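You operate a simulated robot arm through the tools that you are given. There is no shell and no other tool.

You run a simulated robot arm. Do the job below in one go: nothing can be reset, and whatever is moved stays where it is left.

## Task
Lap the disc on the mat with fine paste, the one on the plate with coarse.
Fine: wood-handled brass pad for fine, grey lapping pad for coarse; both go back. Set down upright: wood-handled brass pad, grey lapping pad. What is to be rubbed or washed off counts as gone when no trace of it is left.

It is judged by the outcome, as a careful person would: the job done as asked, and still so three seconds after it is handed in. It fails if anything else is knocked over, pushed out of place, dropped, spilled or broken.

## Robot
A 6-joint arm with a two-finger parallel gripper, fixed in place. Base frame: the origin is at the foot of the arm, x ahead of it, y to its left, z up; the work surface is at about z = 0.95. Units: m, degrees, N and s.
With the tool pointing down near the work surface it reaches from about 0.22 to 0.62 m from the base axis. Its first joint turns from -66.0 to 66.0 degrees. Payload 2.7 kg.
The TCP is the grasp point between the finger pads, 0.023 m short of the fingertips. In the tool frame z runs along the fingers and y along their closing line. Largest opening 0.094 m; finger width 0.038, thickness 0.01; the body of the gripper, 0.054 by 0.096 m, starts 0.039 m behind the TCP.
Orientation is told as [roll, pitch, yaw] about the base's x, y, z axes, in that order, counted from this pose: with the fingers straight down and closing along the base's y, the tool's x points along the base's -x, its y along +y and its z along -z.

## Interface
- The arm moves only by the tool jog_arm. Its argument "deltas" is a list of rows, each an object of numbers (a shift or turn left out is 0, a gripper value left out holds the last): "ax", "ay", "az": the turn, a rotation vector about the tool's x, y, z in degrees; "x", "y", "z": the shift along the tool's x, y, z in m; "jaw": the finger opening in m, from 0 to 0.094. In form: [{"ax": .., "ay": .., "az": .., "x": .., "y": .., "z": .., "jaw": ..}, ...]. A call has 1 to 20 rows; each row shifts and turns the commanded pose from where the row before left it, along the tool's axes as they then stand. A row lasts 0.2 s, in which the tool goes at most 0.05 m and 8.6 degrees; a call with a longer step from one row to the next is refused whole, and so is a gripper value outside its range. Where a pose cannot be reached the arm comes as near as it can. A force on the tool above 40 N (or 10 N above the force at the start of the call, whichever is more), or a blocked arm, ends the call early, and 0.2 s more pass. Each finger travels about 0.045 m/s and halts on what it meets, pressing with about 32 N; the grip force reading is that of the motor and also rises with nothing between the fingers. The clock runs only during rows and for 0.2 s after the last one: add rows that do not move to give the fingers time. It gives the time, the measured TCP pose, the force on the tool (base axes), the opening and the grip force at its end, in the units of the frame above (readings bear some noise), with the torque about the TCP (base axes, N m) and any sound that the robot's microphone picked up, and new pictures: "show" is both (left out), scene, wrist or none.
- Cameras (640 x 400 px; columns grow to the right, rows downward): "scene" is fixed at [0.0768, -0.4352, 1.4008]; the picture's right is [0.75, -0.66, 0.00], its down [-0.40, -0.45, -0.80] and it looks along [0.53, 0.60, -0.60] (base axes); focal length 261 px, centre (320, 200). "wrist" rides on the gripper at [0.086, 0.016, -0.074] in the tool frame; the picture's right is [-0.18, 0.98, 0.00], its down [-0.58, -0.11, -0.81] and it looks along [-0.79, -0.15, 0.59] (tool axes); focal length 243 px, centre (320, 200).
- probe_pixels(camera, pixels): for up to 12 pixels [column, row] of the newest picture of that camera ("zoom" is the newest enlarged one), the place [x, y, z] in the base frame of the surface seen there, good to about 0.003 m. The clock stands still meanwhile.
- enlarge(camera, box): a new picture of the part [left, top, right, bottom] of that camera's present view, enlarged. The clock stands still meanwhile.
- close_job(): hands the job in; it is judged then, once.

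Open the gripper and draw the arm clear of the work before you hand the job in, unless the task says otherwise.

The tools are called by a JSON object that holds its "api" and its "payload". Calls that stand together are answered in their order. jog_arm: Moves the arm, as the interface text tells. Its arguments: {"type":"object","properties":{"deltas":{"type":"array","items":{"type":"object","properties":{"ax":{"type":"number"},"ay":{"type":"number"},"az":{"type":"number"},"x":{"type":"number"},"y":{"type":"number"},"z":{"type":"number"},"jaw":{"type":"number"}}}},"show":{"type":"string","enum":["both","scene","wrist","none"]}},"required":["deltas"]} The other tools are called the same way: probe_pixels (camera, pixels) gives the place of the surface under pixels of a picture; enlarge (camera, box) takes an enlarged picture of a part of a camera's view; close_job () hands the job in.

At the start:

```text
t: 0.0
ee_pos: [0.4216, 0.037, 1.2324]
orientation: [0.0, 0.1, 0.0]
force: [0.1, 0.2, -0.1]
wrist_torque: [0.01, 0.0, -0.02]
grip_width: 0.0937
finger_force: 0.0
```

scene: 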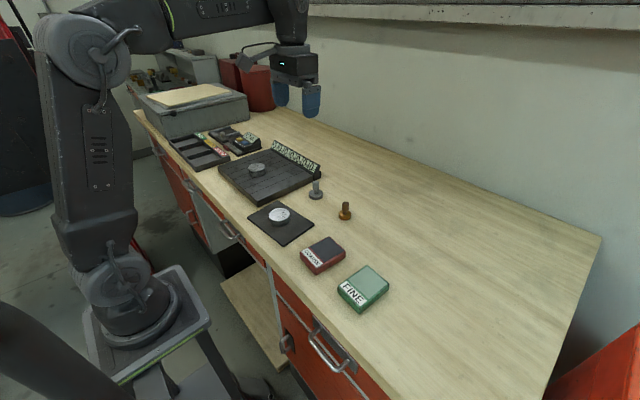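
wrist: 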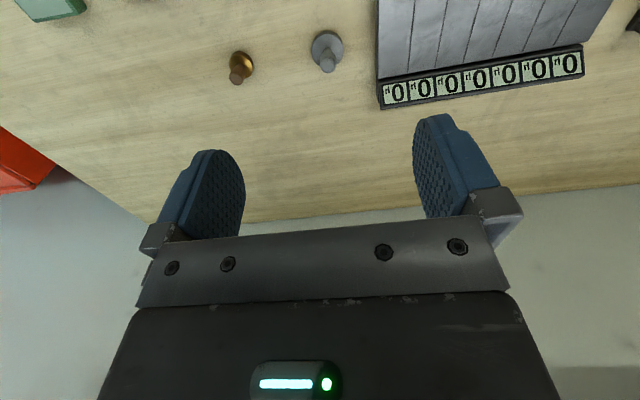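

The scene picture shows a disc on a dark mat near (279,215), a disc on a plate near (257,170), two pads at (316,190) and (345,211), and boxes labelled COARSE (322,255) and FINE (363,289). I take an enlarged view first.

{"api": "enlarge", "payload": {"camera": "scene", "box": [200, 130, 420, 320]}}

{"api": "probe_pixels", "payload": {"camera": "scene", "pixels": [[279, 214], [257, 169], [316, 183], [316, 196], [345, 205], [345, 216], [322, 246], [366, 279], [350, 292], [310, 257], [282, 235], [240, 185]]}}

```text
2.11 times, centred on (310, 225) of scene
```

zoom: 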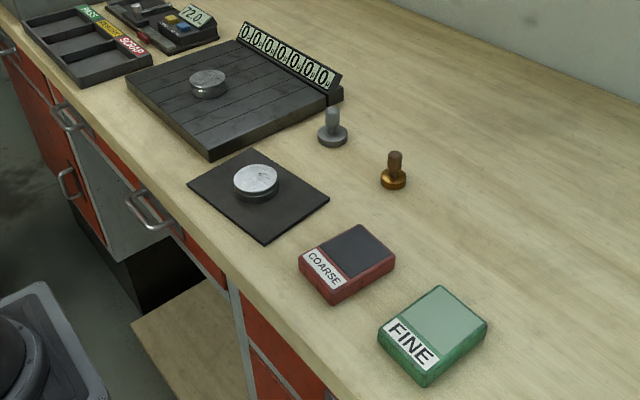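

```text
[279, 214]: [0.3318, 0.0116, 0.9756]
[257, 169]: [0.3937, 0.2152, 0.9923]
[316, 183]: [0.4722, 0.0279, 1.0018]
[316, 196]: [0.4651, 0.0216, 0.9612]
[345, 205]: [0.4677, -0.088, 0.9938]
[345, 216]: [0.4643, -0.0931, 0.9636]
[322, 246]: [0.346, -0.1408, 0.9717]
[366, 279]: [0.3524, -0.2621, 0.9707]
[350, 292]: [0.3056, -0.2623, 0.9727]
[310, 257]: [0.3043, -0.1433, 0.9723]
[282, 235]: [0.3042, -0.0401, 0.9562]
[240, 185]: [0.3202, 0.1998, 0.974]
```

I look closer at both discs, the paste boxes and the plate with counters.

{"api": "enlarge", "payload": {"camera": "scene", "box": [245, 190, 315, 250]}}

{"api": "enlarge", "payload": {"camera": "scene", "box": [210, 130, 330, 210]}}

{"api": "enlarge", "payload": {"camera": "scene", "box": [295, 170, 365, 230]}}

{"api": "enlarge", "payload": {"camera": "scene", "box": [290, 225, 400, 320]}}

{"api": "enlarge", "payload": {"camera": "scene", "box": [160, 110, 270, 180]}}

```text
6.67 times, centred on (280, 220) of scene
```

zoom: 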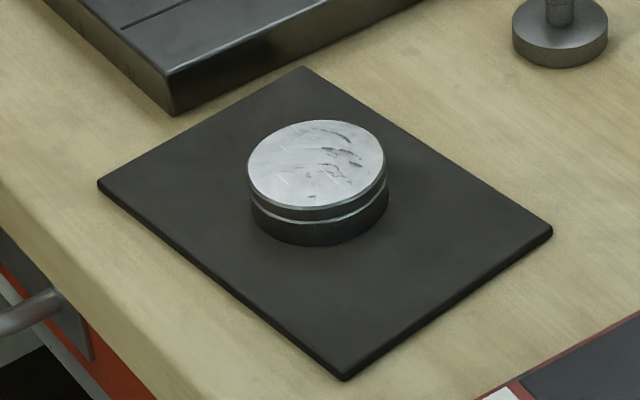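

```text
5.00 times, centred on (270, 170) of scene
```

zoom: 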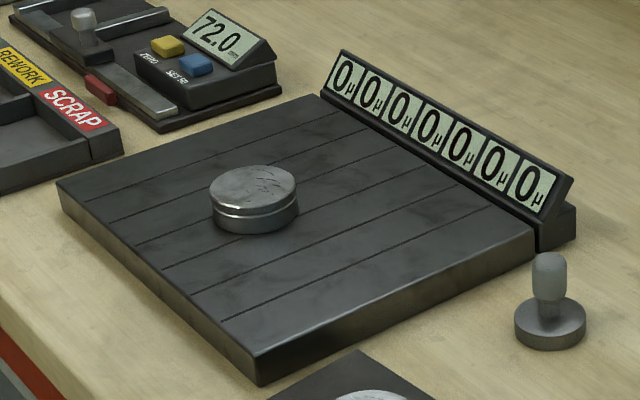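

```text
6.67 times, centred on (330, 200) of scene
```

zoom: 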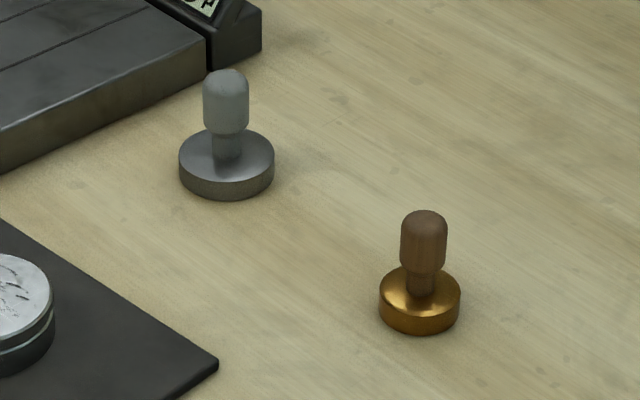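

```text
4.21 times, centred on (345, 272) of scene
```

zoom: 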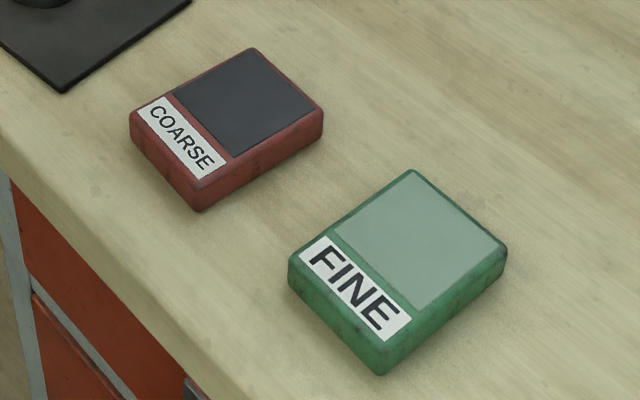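

```text
5.71 times, centred on (215, 145) of scene
```

zoom: 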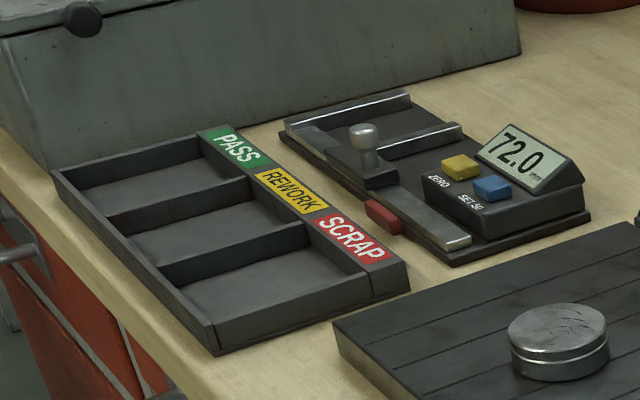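

I zoom in on the two pads again so I can probe their shape precisely.

{"api": "enlarge", "payload": {"camera": "scene", "box": [295, 170, 365, 230]}}

{"api": "probe_pixels", "payload": {"camera": "zoom", "pixels": [[226, 75], [226, 100], [206, 100], [246, 100], [182, 165], [270, 165], [226, 195], [424, 215], [403, 245], [445, 245], [382, 300], [457, 300]]}}

```text
6.67 times, centred on (330, 200) of scene
```

zoom: 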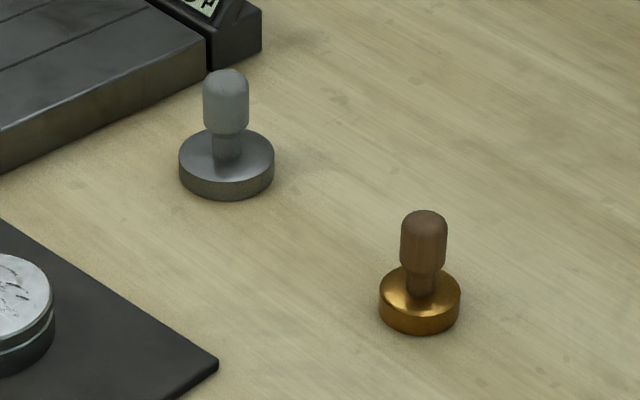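

```text
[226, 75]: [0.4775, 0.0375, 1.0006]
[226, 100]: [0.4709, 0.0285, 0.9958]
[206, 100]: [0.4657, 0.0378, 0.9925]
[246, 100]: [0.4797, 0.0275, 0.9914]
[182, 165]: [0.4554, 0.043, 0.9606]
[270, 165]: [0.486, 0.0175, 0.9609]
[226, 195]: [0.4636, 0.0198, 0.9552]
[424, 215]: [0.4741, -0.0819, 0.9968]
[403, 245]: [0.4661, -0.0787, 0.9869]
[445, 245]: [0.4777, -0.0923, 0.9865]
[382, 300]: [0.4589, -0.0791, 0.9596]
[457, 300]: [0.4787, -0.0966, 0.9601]
```

Now I zoom on the mat disc, then probe its outline.

{"api": "enlarge", "payload": {"camera": "scene", "box": [262, 200, 297, 230]}}

{"api": "probe_pixels", "payload": {"camera": "zoom", "pixels": [[320, 160], [200, 130], [440, 130], [320, 60], [320, 230], [320, 260], [320, 285], [320, 310], [100, 200], [540, 300]]}}

```text
13.33 times, centred on (280, 215) of scene
```

zoom: 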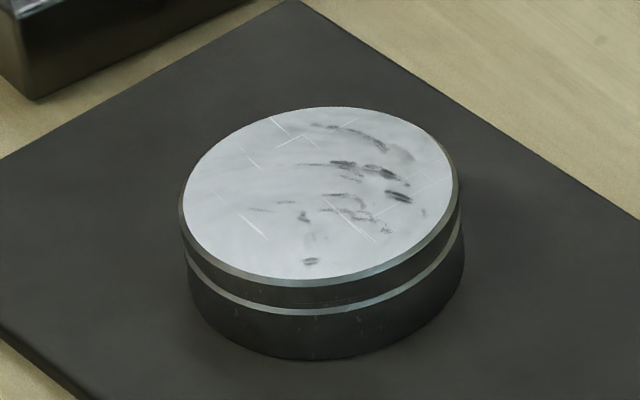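

```text
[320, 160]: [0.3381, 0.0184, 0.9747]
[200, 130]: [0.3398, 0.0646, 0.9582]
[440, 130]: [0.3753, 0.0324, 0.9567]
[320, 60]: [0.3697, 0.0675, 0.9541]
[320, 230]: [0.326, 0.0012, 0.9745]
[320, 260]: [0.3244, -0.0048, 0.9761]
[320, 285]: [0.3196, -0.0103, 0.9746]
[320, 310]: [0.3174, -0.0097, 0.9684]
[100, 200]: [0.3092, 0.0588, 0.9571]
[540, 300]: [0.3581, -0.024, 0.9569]
```

The mat disc top is at z≈0.975, with about a 52 mm diameter, and it carries scratches and dark marks. I move the open gripper above the brass pad at about (0.471,-0.087), staying high.

{"api": "jog_arm", "payload": {"deltas": [{"x": -0.012, "y": -0.031, "z": 0.025, "jaw": 0.094}, {"x": -0.012, "y": -0.031, "z": 0.025}, {"x": -0.012, "y": -0.031, "z": 0.025}, {"x": -0.013, "y": -0.031, "z": 0.025}, {}, {}]}}

{"api": "enlarge", "payload": {"camera": "scene", "box": [290, 225, 400, 320]}}

{"api": "probe_pixels", "payload": {"camera": "zoom", "pixels": [[250, 55], [180, 95], [233, 155], [312, 105], [245, 105], [410, 175], [335, 232], [413, 308], [500, 240], [418, 240], [400, 90], [270, 240]]}}

```text
t: 1.4
ee_pos: [0.4723, -0.0879, 1.1321]
orientation: [0.0, 0.1, 0.0]
force: [-0.3, -0.2, 0.0]
wrist_torque: [0.01, -0.01, -0.01]
grip_width: 0.094
finger_force: 0.0
```

scene: 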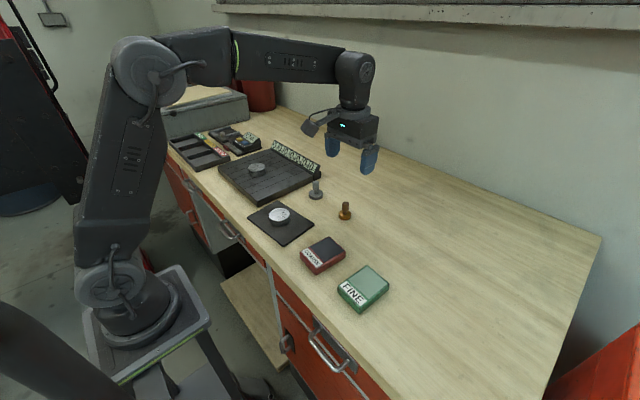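
wrist: 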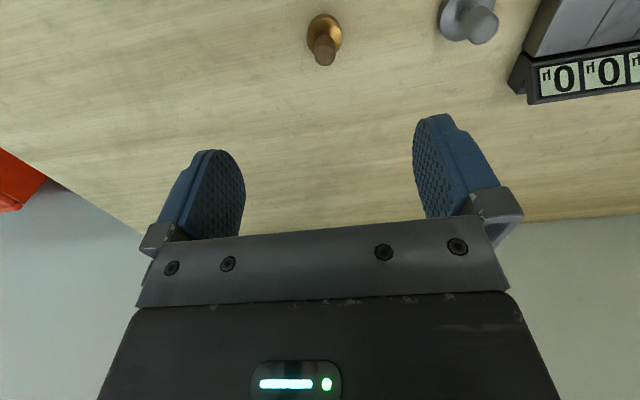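

```text
4.21 times, centred on (345, 272) of scene
```

zoom: 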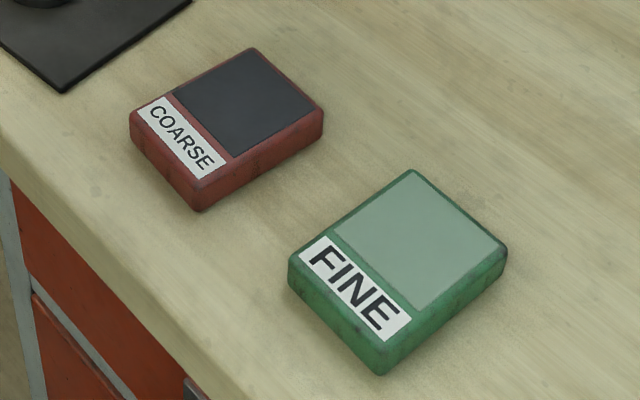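

```text
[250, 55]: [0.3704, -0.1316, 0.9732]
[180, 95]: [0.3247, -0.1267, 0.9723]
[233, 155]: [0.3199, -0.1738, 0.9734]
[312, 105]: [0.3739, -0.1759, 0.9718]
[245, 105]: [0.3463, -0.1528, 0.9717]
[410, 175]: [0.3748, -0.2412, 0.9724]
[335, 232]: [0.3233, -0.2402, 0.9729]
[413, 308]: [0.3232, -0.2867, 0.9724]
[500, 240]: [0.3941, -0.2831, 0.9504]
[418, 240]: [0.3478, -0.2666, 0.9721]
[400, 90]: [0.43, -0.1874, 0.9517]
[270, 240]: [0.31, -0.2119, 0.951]
```

The gripper is above the brass pad (wrist picture (324,40)). I probe the pad from this second viewpoint to refine its centre.

{"api": "enlarge", "payload": {"camera": "wrist", "box": [280, 0, 380, 80]}}

{"api": "probe_pixels", "payload": {"camera": "wrist", "pixels": [[324, 58], [314, 52], [334, 52], [308, 30], [341, 30], [324, 18], [479, 22], [466, 22], [492, 22], [440, 20]]}}

```text
5.00 times, centred on (330, 40) of wrist
```

zoom: 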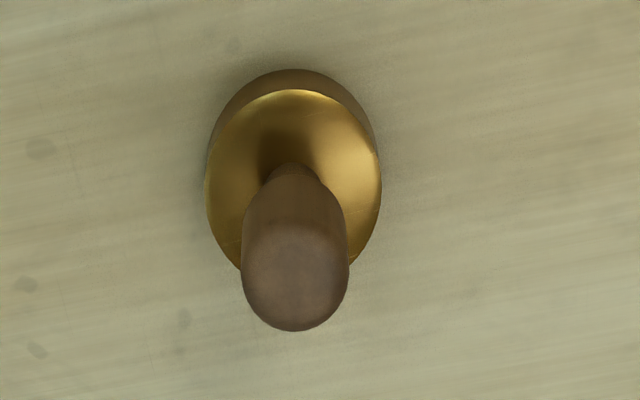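

```text
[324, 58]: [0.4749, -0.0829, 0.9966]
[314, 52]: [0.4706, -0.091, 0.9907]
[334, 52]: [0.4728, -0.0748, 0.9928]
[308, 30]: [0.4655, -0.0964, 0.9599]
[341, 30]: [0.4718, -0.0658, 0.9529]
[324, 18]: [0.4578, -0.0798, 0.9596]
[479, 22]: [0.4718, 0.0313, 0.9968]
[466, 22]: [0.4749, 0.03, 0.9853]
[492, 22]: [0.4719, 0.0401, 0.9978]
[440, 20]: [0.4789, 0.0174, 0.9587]
```

Both viewpoints put the brass handle near (0.472,-0.0845), top z≈0.998. I lower to z≈1.045 (fingertips still above the handle) and check alignment.

{"api": "jog_arm", "payload": {"deltas": [{"x": 0.0, "y": 0.0035, "z": 0.045, "jaw": 0.06}, {"z": 0.042}, {}, {}]}}

{"api": "enlarge", "payload": {"camera": "wrist", "box": [220, 60, 420, 220]}}

```text
t: 2.4
ee_pos: [0.4727, -0.0844, 1.0448]
orientation: [-0.1, 0.1, 0.0]
force: [0.6, -0.4, 0.9]
wrist_torque: [0.0, -0.02, 0.01]
grip_width: 0.0601
finger_force: 0.1
```

scene: 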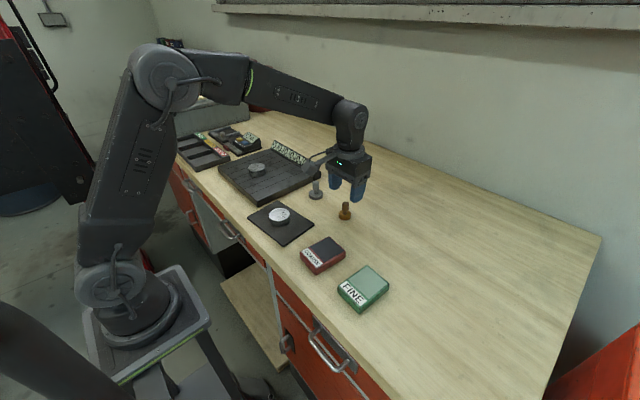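
wrist: 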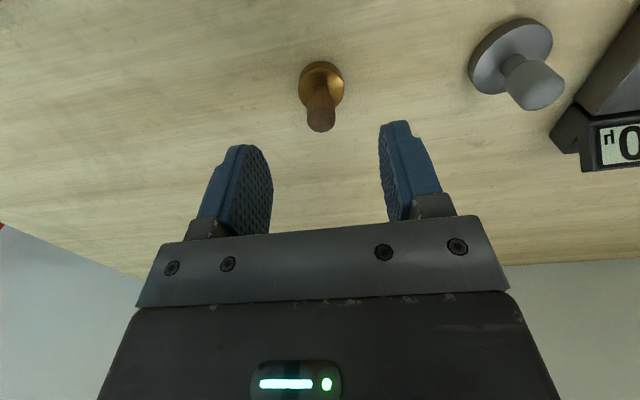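

```text
2.50 times, centred on (320, 140) of wrist
```

zoom: 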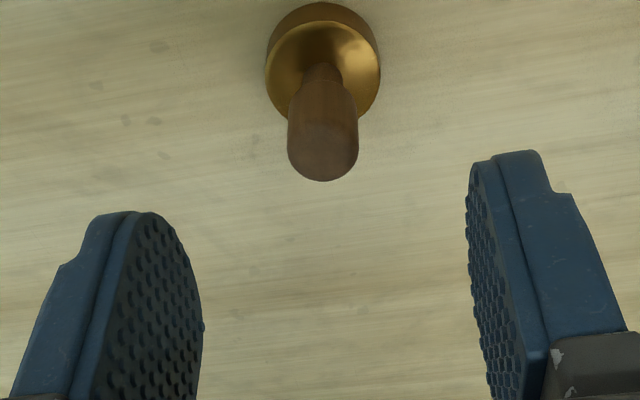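

The handle sits at (321,120) in the wrist picture, just where the predicted grasp line is. I descend to z≈0.989 and close.

{"api": "jog_arm", "payload": {"deltas": [{"z": 0.025}, {"z": 0.02}, {"z": 0.0108}, {}, {"jaw": 0.03}, {"jaw": 0.0}, {}, {}, {}, {}]}}

```text
t: 4.6
ee_pos: [0.4707, -0.0829, 0.9908]
orientation: [0.1, -0.1, -0.1]
force: [-0.2, 0.1, -0.2]
wrist_torque: [-0.01, 0.01, -0.02]
grip_width: 0.0166
finger_force: 31.9
```

scene: 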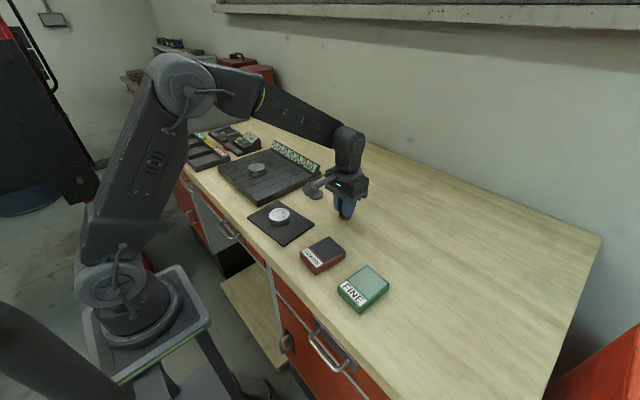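
wrist: 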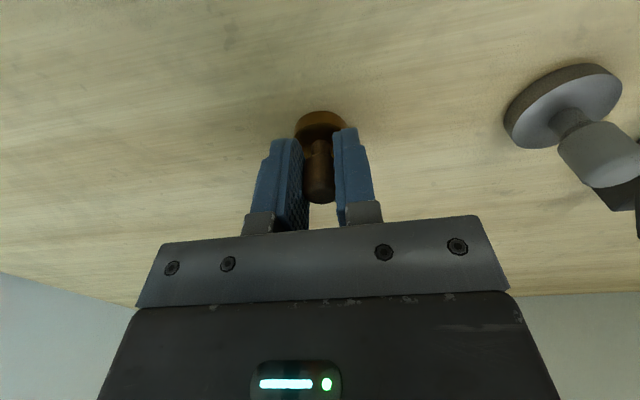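

The grip holds the handle (width 0.0166 m). I lift straight up by 8 cm and check the pad comes along upright.

{"api": "jog_arm", "payload": {"deltas": [{"z": -0.01}, {"z": -0.03}, {"z": -0.04}, {}, {}]}}

{"api": "enlarge", "payload": {"camera": "scene", "box": [300, 120, 400, 220]}}

```text
t: 5.8
ee_pos: [0.4702, -0.0832, 1.0692]
orientation: [0.1, 0.0, 0.0]
force: [0.3, -0.6, 0.1]
wrist_torque: [-0.02, 0.02, 0.02]
grip_width: 0.0
finger_force: 31.7
```

scene: 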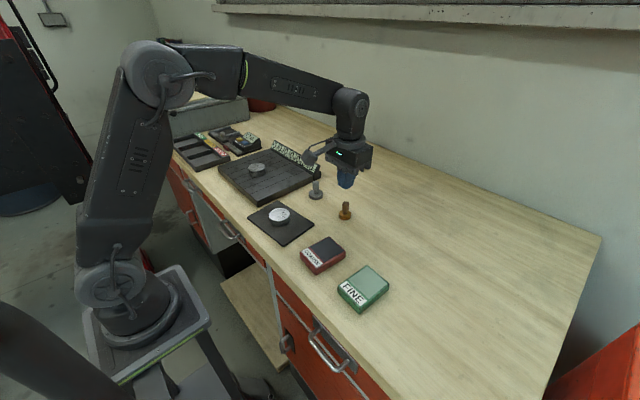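
wrist: 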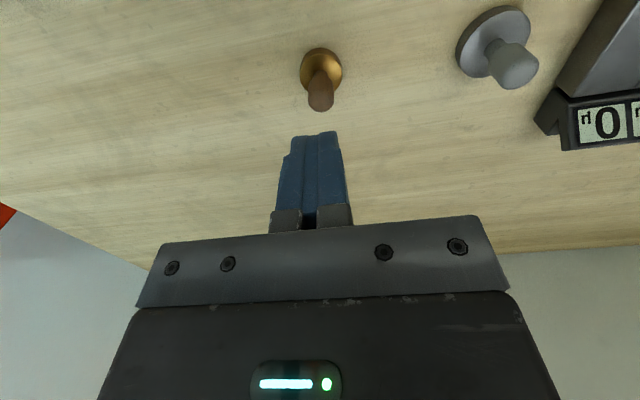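

```text
4.00 times, centred on (350, 170) of scene
```

zoom: 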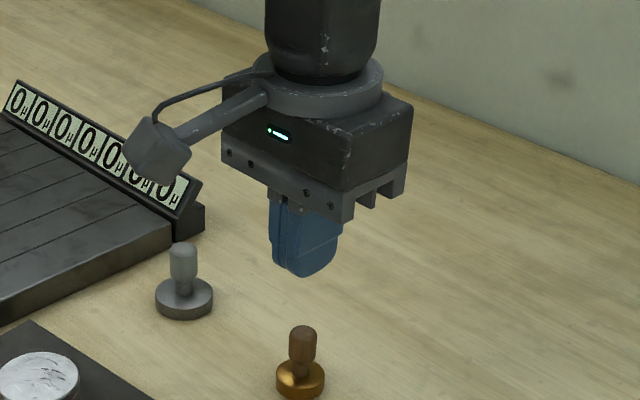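

The fingers closed fully (width 0.0): the pad slipped out and is still standing at (345,211) in the scene picture. I look closely at the handle and finger shape before trying again.

{"api": "enlarge", "payload": {"camera": "wrist", "box": [240, 30, 400, 240]}}

{"api": "enlarge", "payload": {"camera": "scene", "box": [330, 195, 360, 225]}}

{"api": "probe_pixels", "payload": {"camera": "zoom", "pixels": [[320, 100], [320, 120], [320, 140], [320, 160], [320, 180], [320, 200], [320, 220], [320, 240], [320, 260], [320, 280], [320, 300], [320, 320]]}}

```text
1.90 times, centred on (320, 135) of wrist
```

zoom: 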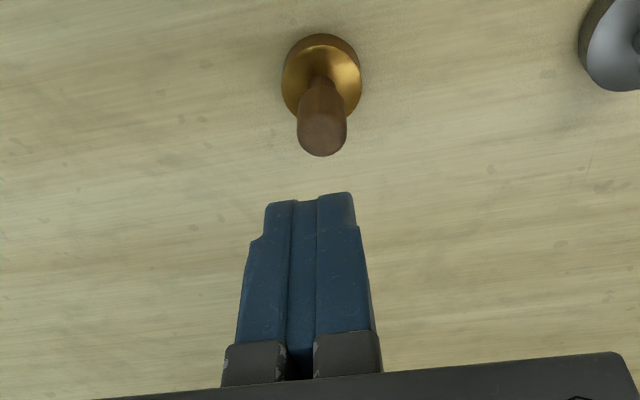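

```text
13.33 times, centred on (345, 210) of scene
```

zoom: 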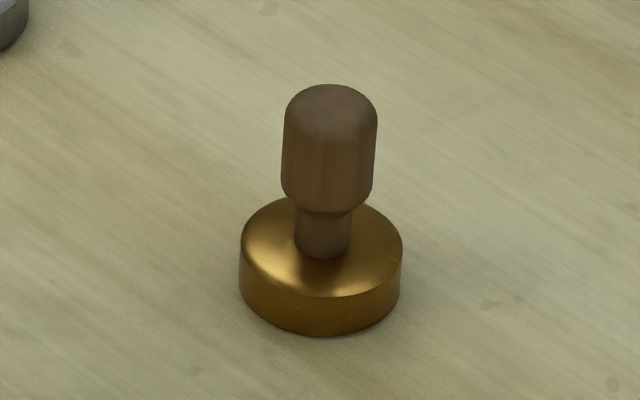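

```text
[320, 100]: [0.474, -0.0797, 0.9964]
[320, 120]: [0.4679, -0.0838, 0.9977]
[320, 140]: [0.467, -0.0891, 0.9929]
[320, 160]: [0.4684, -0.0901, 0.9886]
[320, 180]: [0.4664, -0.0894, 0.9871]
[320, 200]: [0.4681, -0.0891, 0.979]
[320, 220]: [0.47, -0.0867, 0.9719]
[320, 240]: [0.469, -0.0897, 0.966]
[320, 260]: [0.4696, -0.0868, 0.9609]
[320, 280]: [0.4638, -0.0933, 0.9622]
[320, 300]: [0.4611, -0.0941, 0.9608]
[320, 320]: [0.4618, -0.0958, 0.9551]
```

Probing again puts the pad centre at about (0.473,-0.083), knob from z≈0.977 to 0.998, so the first grip was a bit high. I open, descend deeper (tips just above the brass base) and look before closing.

{"api": "jog_arm", "payload": {"deltas": [{"jaw": 0.05}, {"x": -0.002}, {}, {"z": 0.03}, {"z": 0.03}, {"z": 0.02}, {"z": 0.003}, {}, {}]}}

{"api": "enlarge", "payload": {"camera": "wrist", "box": [220, 80, 420, 240]}}

{"api": "enlarge", "payload": {"camera": "scene", "box": [320, 170, 380, 230]}}

```text
t: 7.8
ee_pos: [0.4733, -0.084, 0.9865]
orientation: [0.0, -0.1, 0.0]
force: [0.3, 0.3, -0.3]
wrist_torque: [-0.01, -0.02, 0.0]
grip_width: 0.05
finger_force: 0.0
```

scene: 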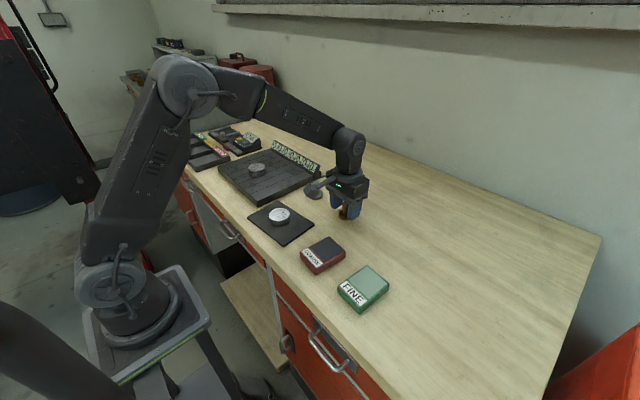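
wrist: 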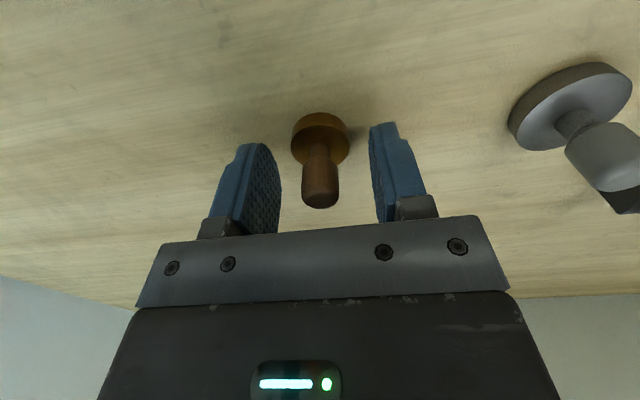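

```text
2.50 times, centred on (320, 160) of wrist
```

zoom: 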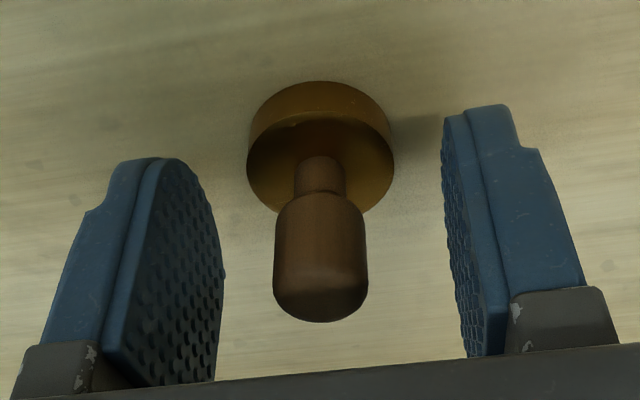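

```text
6.67 times, centred on (350, 200) of scene
```

zoom: 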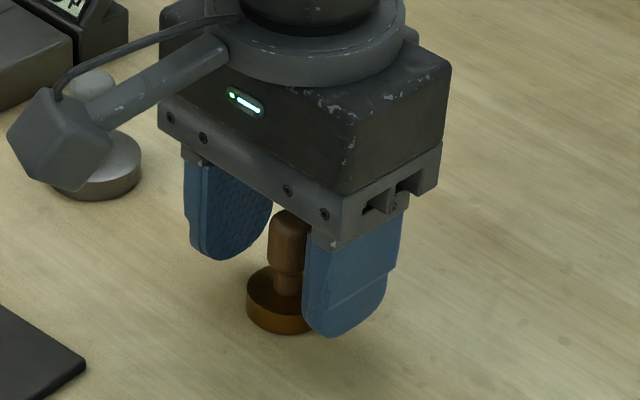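

The handle is centred between the open fingers and the tips are clear of the base. I close slowly and give the fingers time.

{"api": "jog_arm", "payload": {"deltas": [{"jaw": 0.03}, {"jaw": 0.02}, {"jaw": 0.01}, {"jaw": 0.0}, {}, {}, {}, {}, {}]}}

{"api": "enlarge", "payload": {"camera": "wrist", "box": [220, 80, 420, 240]}}

{"api": "enlarge", "payload": {"camera": "scene", "box": [320, 170, 380, 230]}}

```text
t: 9.8
ee_pos: [0.473, -0.0821, 0.9855]
orientation: [0.1, -0.1, 0.0]
force: [0.1, 0.2, 1.3]
wrist_torque: [-0.02, 0.0, -0.01]
grip_width: 0.0172
finger_force: 31.6
```

scene: 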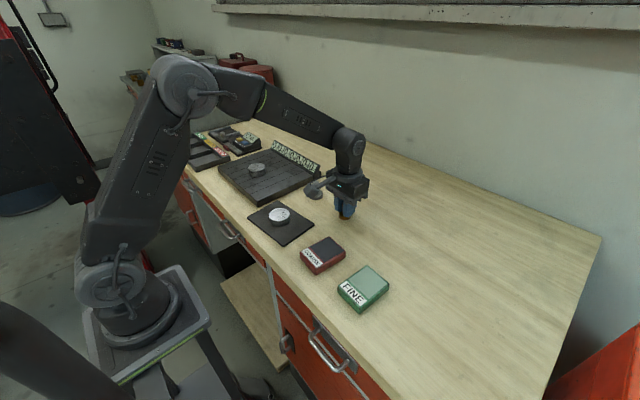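
wrist: 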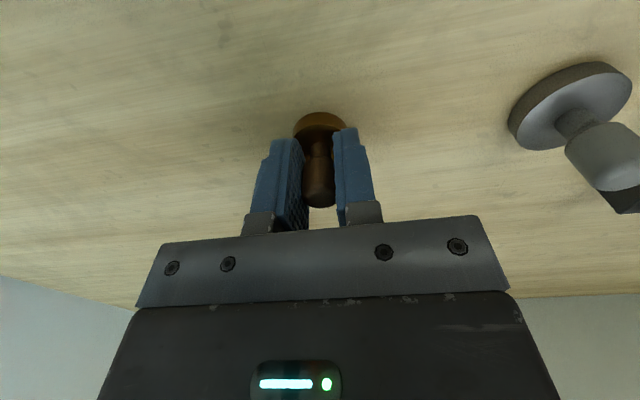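

```text
2.50 times, centred on (320, 160) of wrist
```

zoom: 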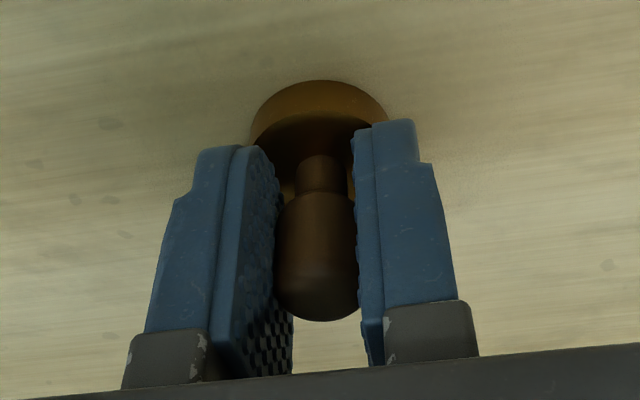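

```text
6.67 times, centred on (350, 200) of scene
```

zoom: 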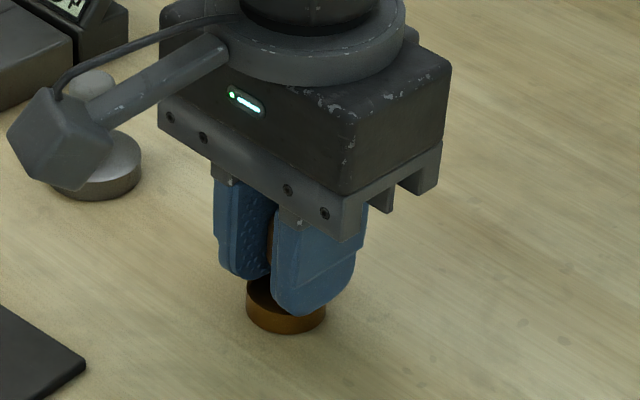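

The fingers hold the knob (width 0.0172, 31.6 N). I lift just 1 cm slowly and watch the width.

{"api": "jog_arm", "payload": {"deltas": [{"z": -0.002}, {"z": -0.002}, {"z": -0.003}, {"z": -0.003}, {}]}}

{"api": "enlarge", "payload": {"camera": "scene", "box": [320, 170, 380, 230]}}

```text
t: 11.0
ee_pos: [0.4729, -0.0827, 0.9964]
orientation: [0.0, 0.0, 0.0]
force: [-0.6, -1.0, -0.7]
wrist_torque: [0.0, -0.01, 0.0]
grip_width: 0.0173
finger_force: 31.9
```

scene: 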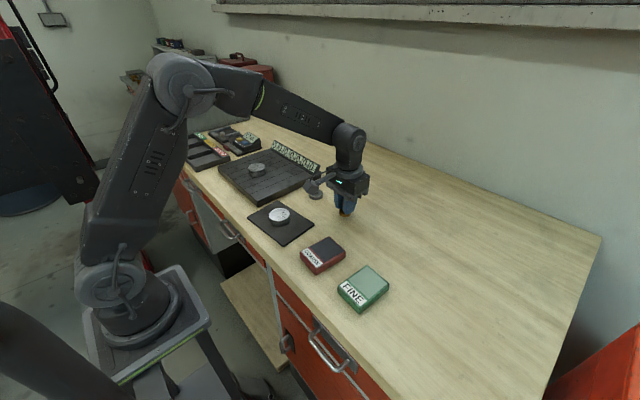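
wrist: 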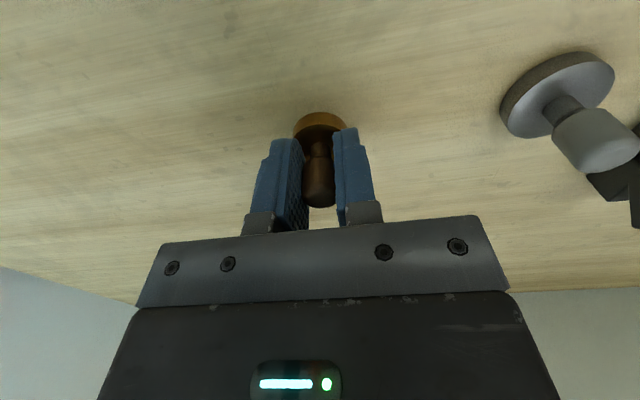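

```text
6.67 times, centred on (350, 200) of scene
```

zoom: 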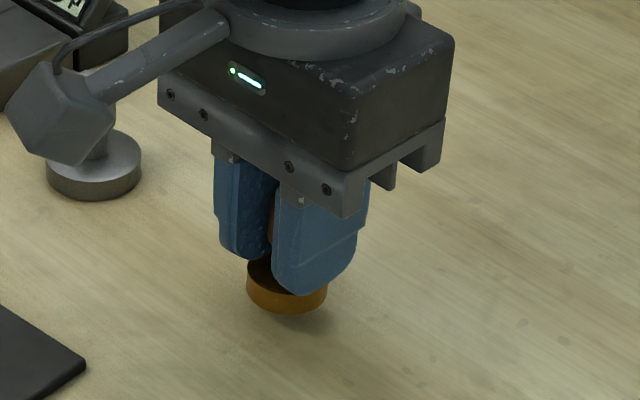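

The pad is lifted and held upright (its shadow is detached at (345,215)). I raise it and carry it over the FINE paste area at about (0.349,-0.2635).

{"api": "jog_arm", "payload": {"deltas": [{"z": -0.015}, {"z": -0.02}, {"z": -0.0184}, {"x": 0.015, "y": -0.022}, {"x": 0.0217, "y": -0.0316}, {"x": 0.0217, "y": -0.0316}, {"x": 0.0217, "y": -0.0316}, {"x": 0.0217, "y": -0.0316}, {"x": 0.0218, "y": -0.0316}, {}, {}]}}

{"api": "enlarge", "payload": {"camera": "wrist", "box": [160, 0, 480, 240]}}

{"api": "enlarge", "payload": {"camera": "scene", "box": [310, 230, 410, 320]}}

```text
t: 13.4
ee_pos: [0.3498, -0.2642, 1.0506]
orientation: [0.0, -0.1, 0.0]
force: [0.3, 0.0, -2.3]
wrist_torque: [0.03, -0.03, 0.01]
grip_width: 0.017
finger_force: 31.6
```

scene: 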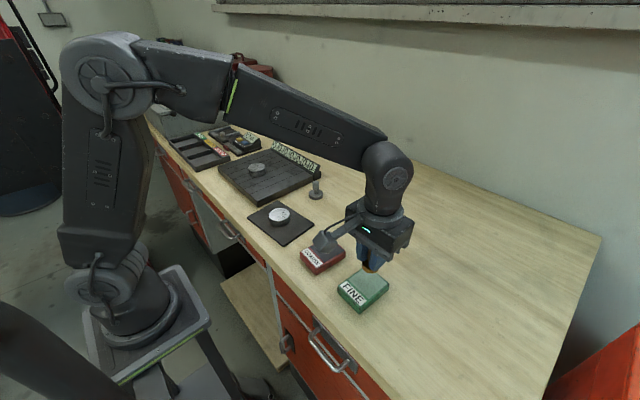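
wrist: 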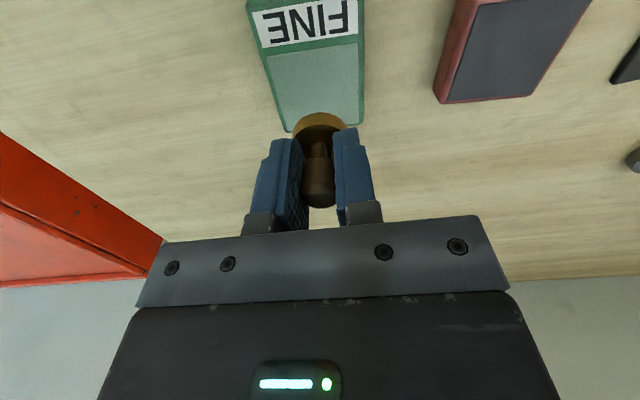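

```text
1.67 times, centred on (320, 120) of wrist
```

zoom: 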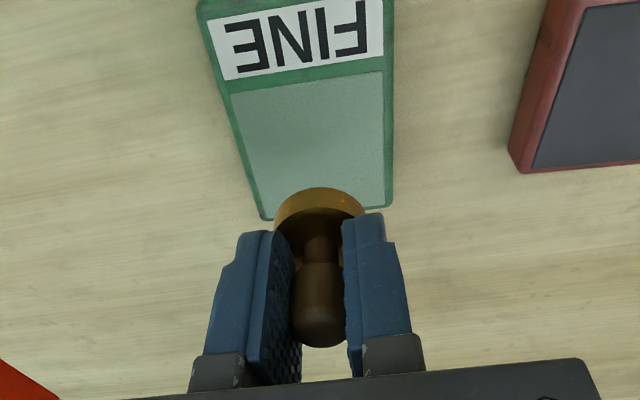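

```text
4.44 times, centred on (360, 275) of scene
```

zoom: 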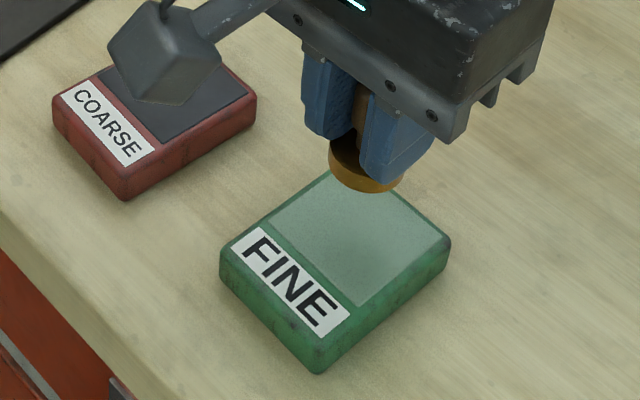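

The pad hovers over the FINE box; I probe the paste area corners in the wrist picture to verify the centre.

{"api": "probe_pixels", "payload": {"camera": "wrist", "pixels": [[268, 57], [357, 44], [288, 128], [362, 122], [315, 85], [320, 100]]}}

```text
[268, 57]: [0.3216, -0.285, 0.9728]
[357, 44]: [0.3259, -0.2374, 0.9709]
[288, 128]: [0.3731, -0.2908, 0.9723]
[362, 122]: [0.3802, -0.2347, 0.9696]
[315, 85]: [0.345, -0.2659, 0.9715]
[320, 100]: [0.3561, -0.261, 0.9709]
```

The paste area centre checks out at (0.349,-0.262). I lower in small steps towards contact at z≈1.008.

{"api": "jog_arm", "payload": {"deltas": [{"z": 0.02}, {"z": 0.015}, {"z": 0.004}, {}], "show": "none"}}

{"api": "jog_arm", "payload": {"deltas": [{"z": 0.001}, {}], "show": "none"}}

{"api": "jog_arm", "payload": {"deltas": [{"z": 0.001}, {}], "show": "none"}}

{"api": "jog_arm", "payload": {"deltas": [{"z": 0.001}, {}], "show": "scene"}}

```text
t: 14.4
ee_pos: [0.3491, -0.2625, 1.0113]
orientation: [0.0, -0.1, 0.0]
force: [0.3, 0.1, -1.4]
wrist_torque: [-0.02, 0.01, 0.01]
grip_width: 0.0173
finger_force: 31.8
```

```text
t: 15.0
ee_pos: [0.3497, -0.2634, 1.0101]
orientation: [0.0, 0.1, 0.0]
force: [-0.2, -0.5, -0.9]
wrist_torque: [0.0, 0.02, -0.05]
grip_width: 0.0172
finger_force: 32.2
```

```text
t: 15.6
ee_pos: [0.3507, -0.2639, 1.0093]
orientation: [0.0, 0.0, 0.0]
force: [-0.5, 0.3, -1.7]
wrist_torque: [0.01, 0.02, 0.01]
grip_width: 0.0174
finger_force: 31.6
```

```text
t: 16.2
ee_pos: [0.3489, -0.2635, 1.0083]
orientation: [0.1, -0.1, -0.1]
force: [-0.7, 2.7, 5.7]
wrist_torque: [0.05, 0.04, 0.01]
grip_width: 0.0169
finger_force: 31.8
```

scene: 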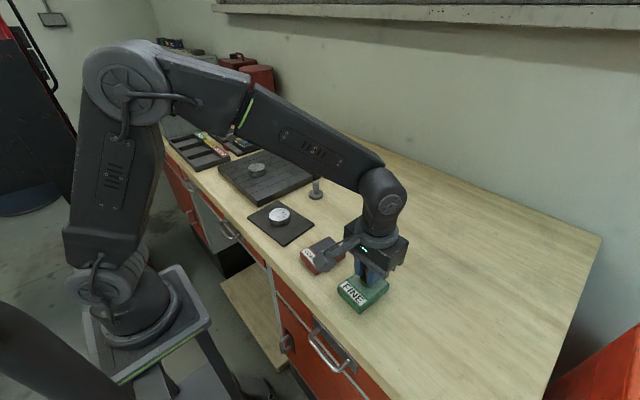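

Contact at commanded z≈1.008 (about 7 N). I press half a millimetre more, hold, and dab once more to load the face with paste.

{"api": "jog_arm", "payload": {"deltas": [{"z": 0.0004}, {}, {}], "show": "none"}}

{"api": "jog_arm", "payload": {"deltas": [{"z": -0.003}, {"z": -0.003}, {"z": -0.015}, {"z": -0.02}, {}, {}]}}

{"api": "enlarge", "payload": {"camera": "scene", "box": [310, 230, 410, 320]}}

{"api": "enlarge", "payload": {"camera": "wrist", "box": [220, 40, 420, 220]}}

```text
t: 17.0
ee_pos: [0.3501, -0.2641, 1.0088]
orientation: [-0.2, -0.1, -0.1]
force: [-0.9, 1.7, 14.7]
wrist_torque: [0.02, 0.11, -0.02]
grip_width: 0.0175
finger_force: 32.0
```

```text
t: 18.4
ee_pos: [0.3491, -0.2627, 1.0494]
orientation: [-0.1, 0.0, 0.0]
force: [-0.2, 0.8, -1.5]
wrist_torque: [-0.02, 0.0, 0.03]
grip_width: 0.0168
finger_force: 32.0
```

scene: 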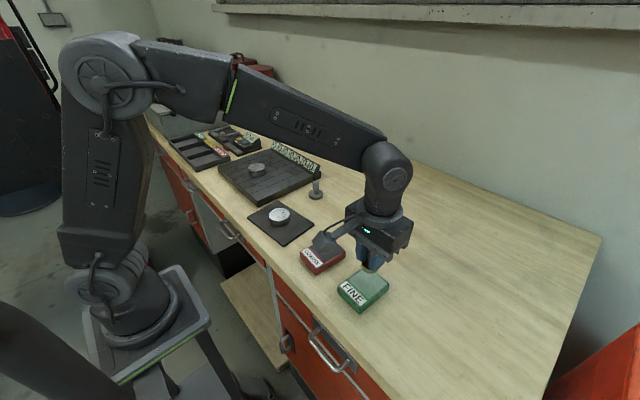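
wrist: 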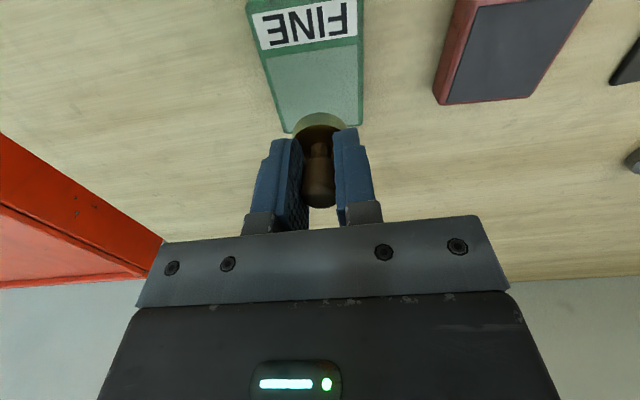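

```text
4.44 times, centred on (360, 275) of scene
```

zoom: 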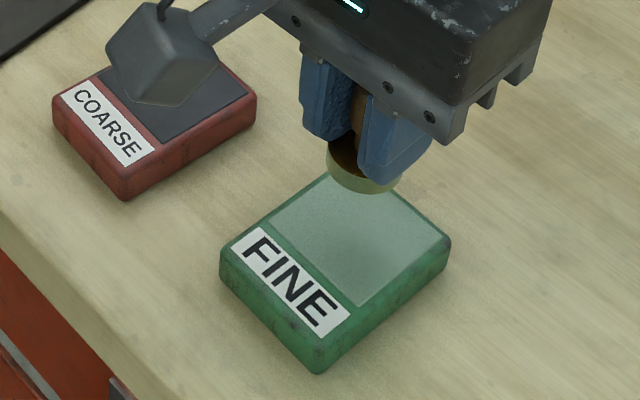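

```text
2.22 times, centred on (320, 130) of wrist
```

zoom: 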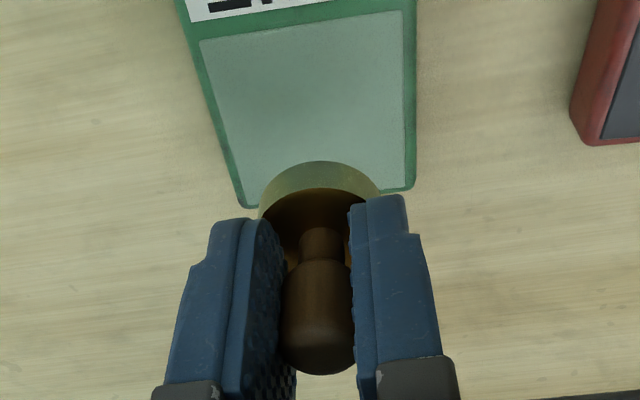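

The brass face has turned pale green, so it's loaded with fine paste. I carry it over to the mat disc, hovering above about (0.335,0.011).

{"api": "jog_arm", "payload": {"deltas": [{"z": -0.0114}, {"x": 0.002, "y": 0.0275}, {"x": 0.002, "y": 0.04}, {"x": 0.002, "y": 0.0414}, {"x": 0.002, "y": 0.0414}, {"x": 0.002, "y": 0.0414}, {"x": 0.002, "y": 0.0414}, {"x": 0.002, "y": 0.0414}, {}, {}]}}

{"api": "enlarge", "payload": {"camera": "wrist", "box": [220, 0, 420, 160]}}

{"api": "enlarge", "payload": {"camera": "scene", "box": [245, 180, 315, 240]}}

```text
t: 20.6
ee_pos: [0.3356, 0.0106, 1.0586]
orientation: [0.0, 0.0, 0.0]
force: [0.1, -0.3, -1.2]
wrist_torque: [-0.02, -0.02, -0.01]
grip_width: 0.017
finger_force: 31.9
```

scene: 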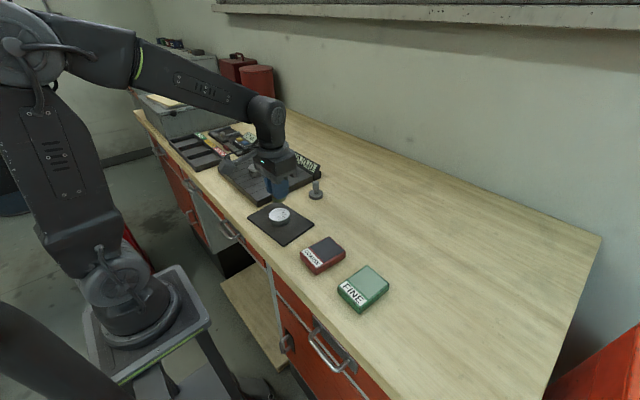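
wrist: 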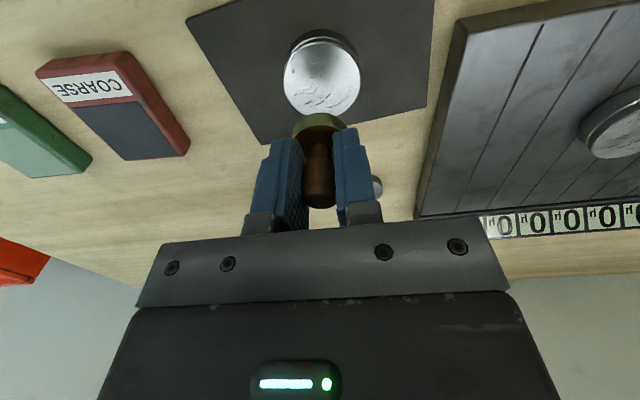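

```text
2.50 times, centred on (320, 80) of wrist
```

zoom: 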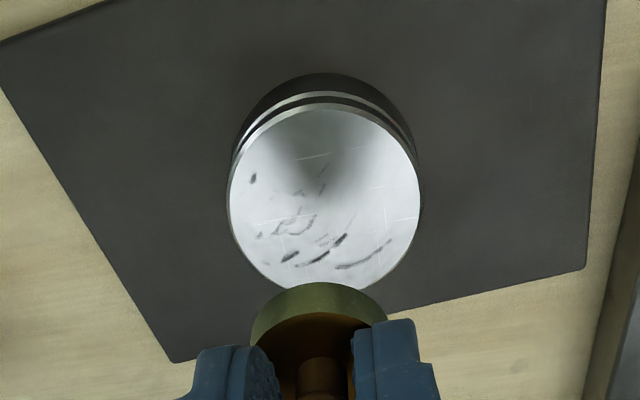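

```text
6.67 times, centred on (280, 210) of scene
```

zoom: 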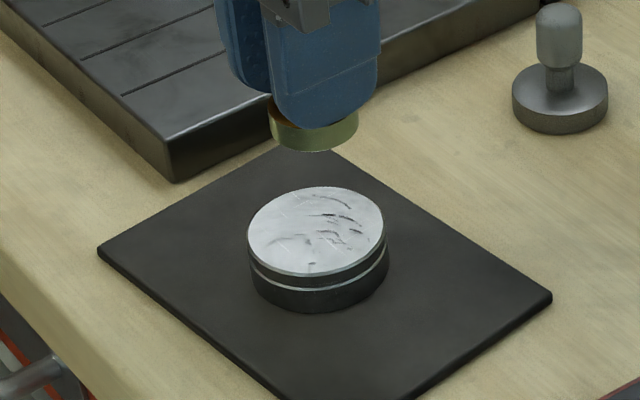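

I probe the disc's edges in this wrist view (ellipse from column 284 to 360, rows 44 to 115) to fix its centre.

{"api": "probe_pixels", "payload": {"camera": "wrist", "pixels": [[322, 80], [286, 82], [358, 76], [325, 46], [310, 108], [340, 108], [300, 60], [345, 60]]}}

{"api": "probe_pixels", "payload": {"camera": "zoom", "pixels": [[252, 240], [382, 228], [318, 234], [310, 190], [318, 276], [318, 200], [318, 260], [280, 234], [350, 234]]}}

```text
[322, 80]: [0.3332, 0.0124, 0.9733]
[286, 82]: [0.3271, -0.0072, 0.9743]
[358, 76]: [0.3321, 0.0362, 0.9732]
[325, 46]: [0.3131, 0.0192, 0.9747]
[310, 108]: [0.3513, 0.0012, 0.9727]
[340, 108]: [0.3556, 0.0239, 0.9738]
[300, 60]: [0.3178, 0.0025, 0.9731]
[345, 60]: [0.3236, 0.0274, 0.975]
```

```text
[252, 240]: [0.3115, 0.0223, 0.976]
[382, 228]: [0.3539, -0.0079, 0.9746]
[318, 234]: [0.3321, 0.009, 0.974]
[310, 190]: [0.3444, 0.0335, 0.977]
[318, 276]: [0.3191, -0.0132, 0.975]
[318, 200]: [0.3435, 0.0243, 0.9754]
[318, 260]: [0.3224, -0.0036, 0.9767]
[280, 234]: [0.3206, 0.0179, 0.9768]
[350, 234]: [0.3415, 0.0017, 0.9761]
```

Combining both views, the disc centre is about (0.332,0.011), radius 26 mm, top z≈0.9745. I shift 3 mm and lower in fine steps until contact.

{"api": "jog_arm", "payload": {"deltas": [{"x": 0.003}, {"z": 0.025}, {"z": 0.018}, {"z": 0.003}, {}, {}], "show": "scene"}}

{"api": "enlarge", "payload": {"camera": "scene", "box": [245, 180, 315, 240]}}

{"api": "jog_arm", "payload": {"deltas": [{"z": 0.001}, {}], "show": "none"}}

{"api": "jog_arm", "payload": {"deltas": [{"z": 0.001}, {}], "show": "none"}}

```text
t: 22.0
ee_pos: [0.3331, 0.0114, 1.0142]
orientation: [0.0, 0.0, 0.0]
force: [-0.6, 0.4, -1.3]
wrist_torque: [-0.01, -0.02, -0.03]
grip_width: 0.0173
finger_force: 32.2
```

scene: 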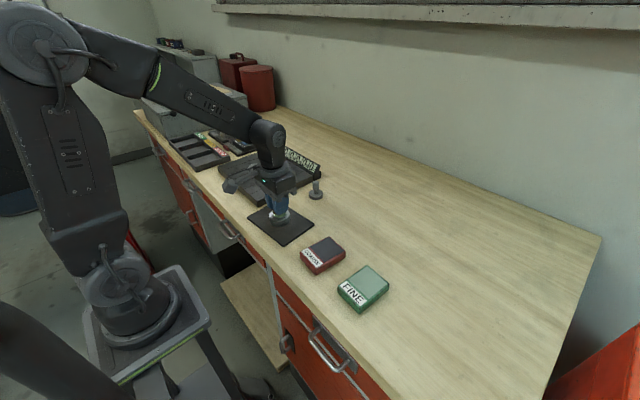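

```text
6.67 times, centred on (280, 210) of scene
```

zoom: 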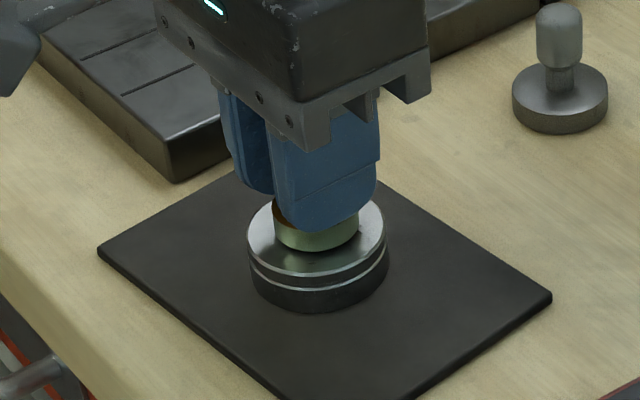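

```text
t: 22.6
ee_pos: [0.3323, 0.0112, 1.0131]
orientation: [-0.1, -0.1, 0.0]
force: [0.0, 0.4, -0.4]
wrist_torque: [0.02, 0.01, 0.0]
grip_width: 0.0172
finger_force: 31.8
```

```text
t: 23.2
ee_pos: [0.3328, 0.0112, 1.0125]
orientation: [0.0, -0.1, 0.0]
force: [-1.0, 0.1, 4.4]
wrist_torque: [0.01, 0.05, -0.02]
grip_width: 0.017
finger_force: 31.7
```

Contact at commanded z≈1.012 (≈5 N) with the pad centred on the disc. I make a small test rub, watching the lateral force.

{"api": "jog_arm", "payload": {"deltas": [{"z": 0.0002}, {"x": 0.004}, {"x": 0.004}, {"x": -0.004}, {"x": -0.004}], "show": "none"}}

{"api": "jog_arm", "payload": {"deltas": [{"x": -0.004}, {"x": -0.004}], "show": "scene"}}

{"api": "enlarge", "payload": {"camera": "scene", "box": [245, 180, 315, 240]}}

```text
t: 24.4
ee_pos: [0.3319, 0.0113, 1.0136]
orientation: [0.1, -0.1, 0.0]
force: [-8.1, 0.1, 20.0]
wrist_torque: [0.01, 0.24, 0.01]
grip_width: 0.0173
finger_force: 32.1
```

```text
t: 25.0
ee_pos: [0.3408, 0.0108, 1.0117]
orientation: [-0.1, 0.1, -0.1]
force: [-7.5, 0.3, 18.7]
wrist_torque: [0.0, 0.21, 0.01]
grip_width: 0.0171
finger_force: 31.6
```

scene: 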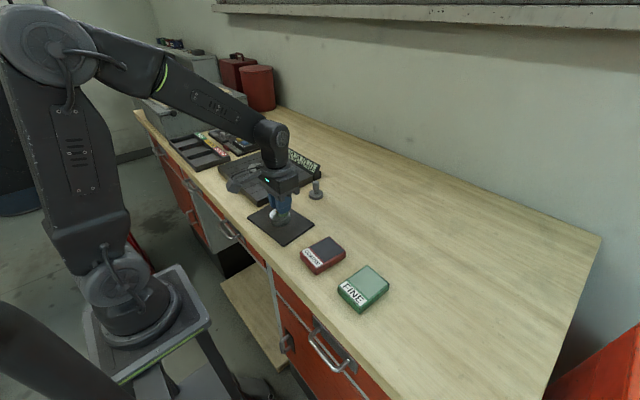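

```text
6.67 times, centred on (280, 210) of scene
```

zoom: 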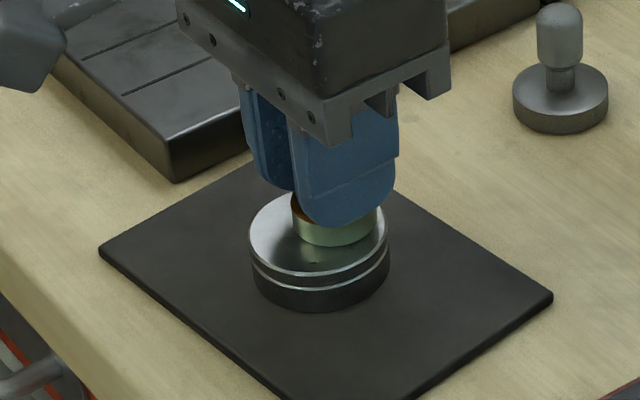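

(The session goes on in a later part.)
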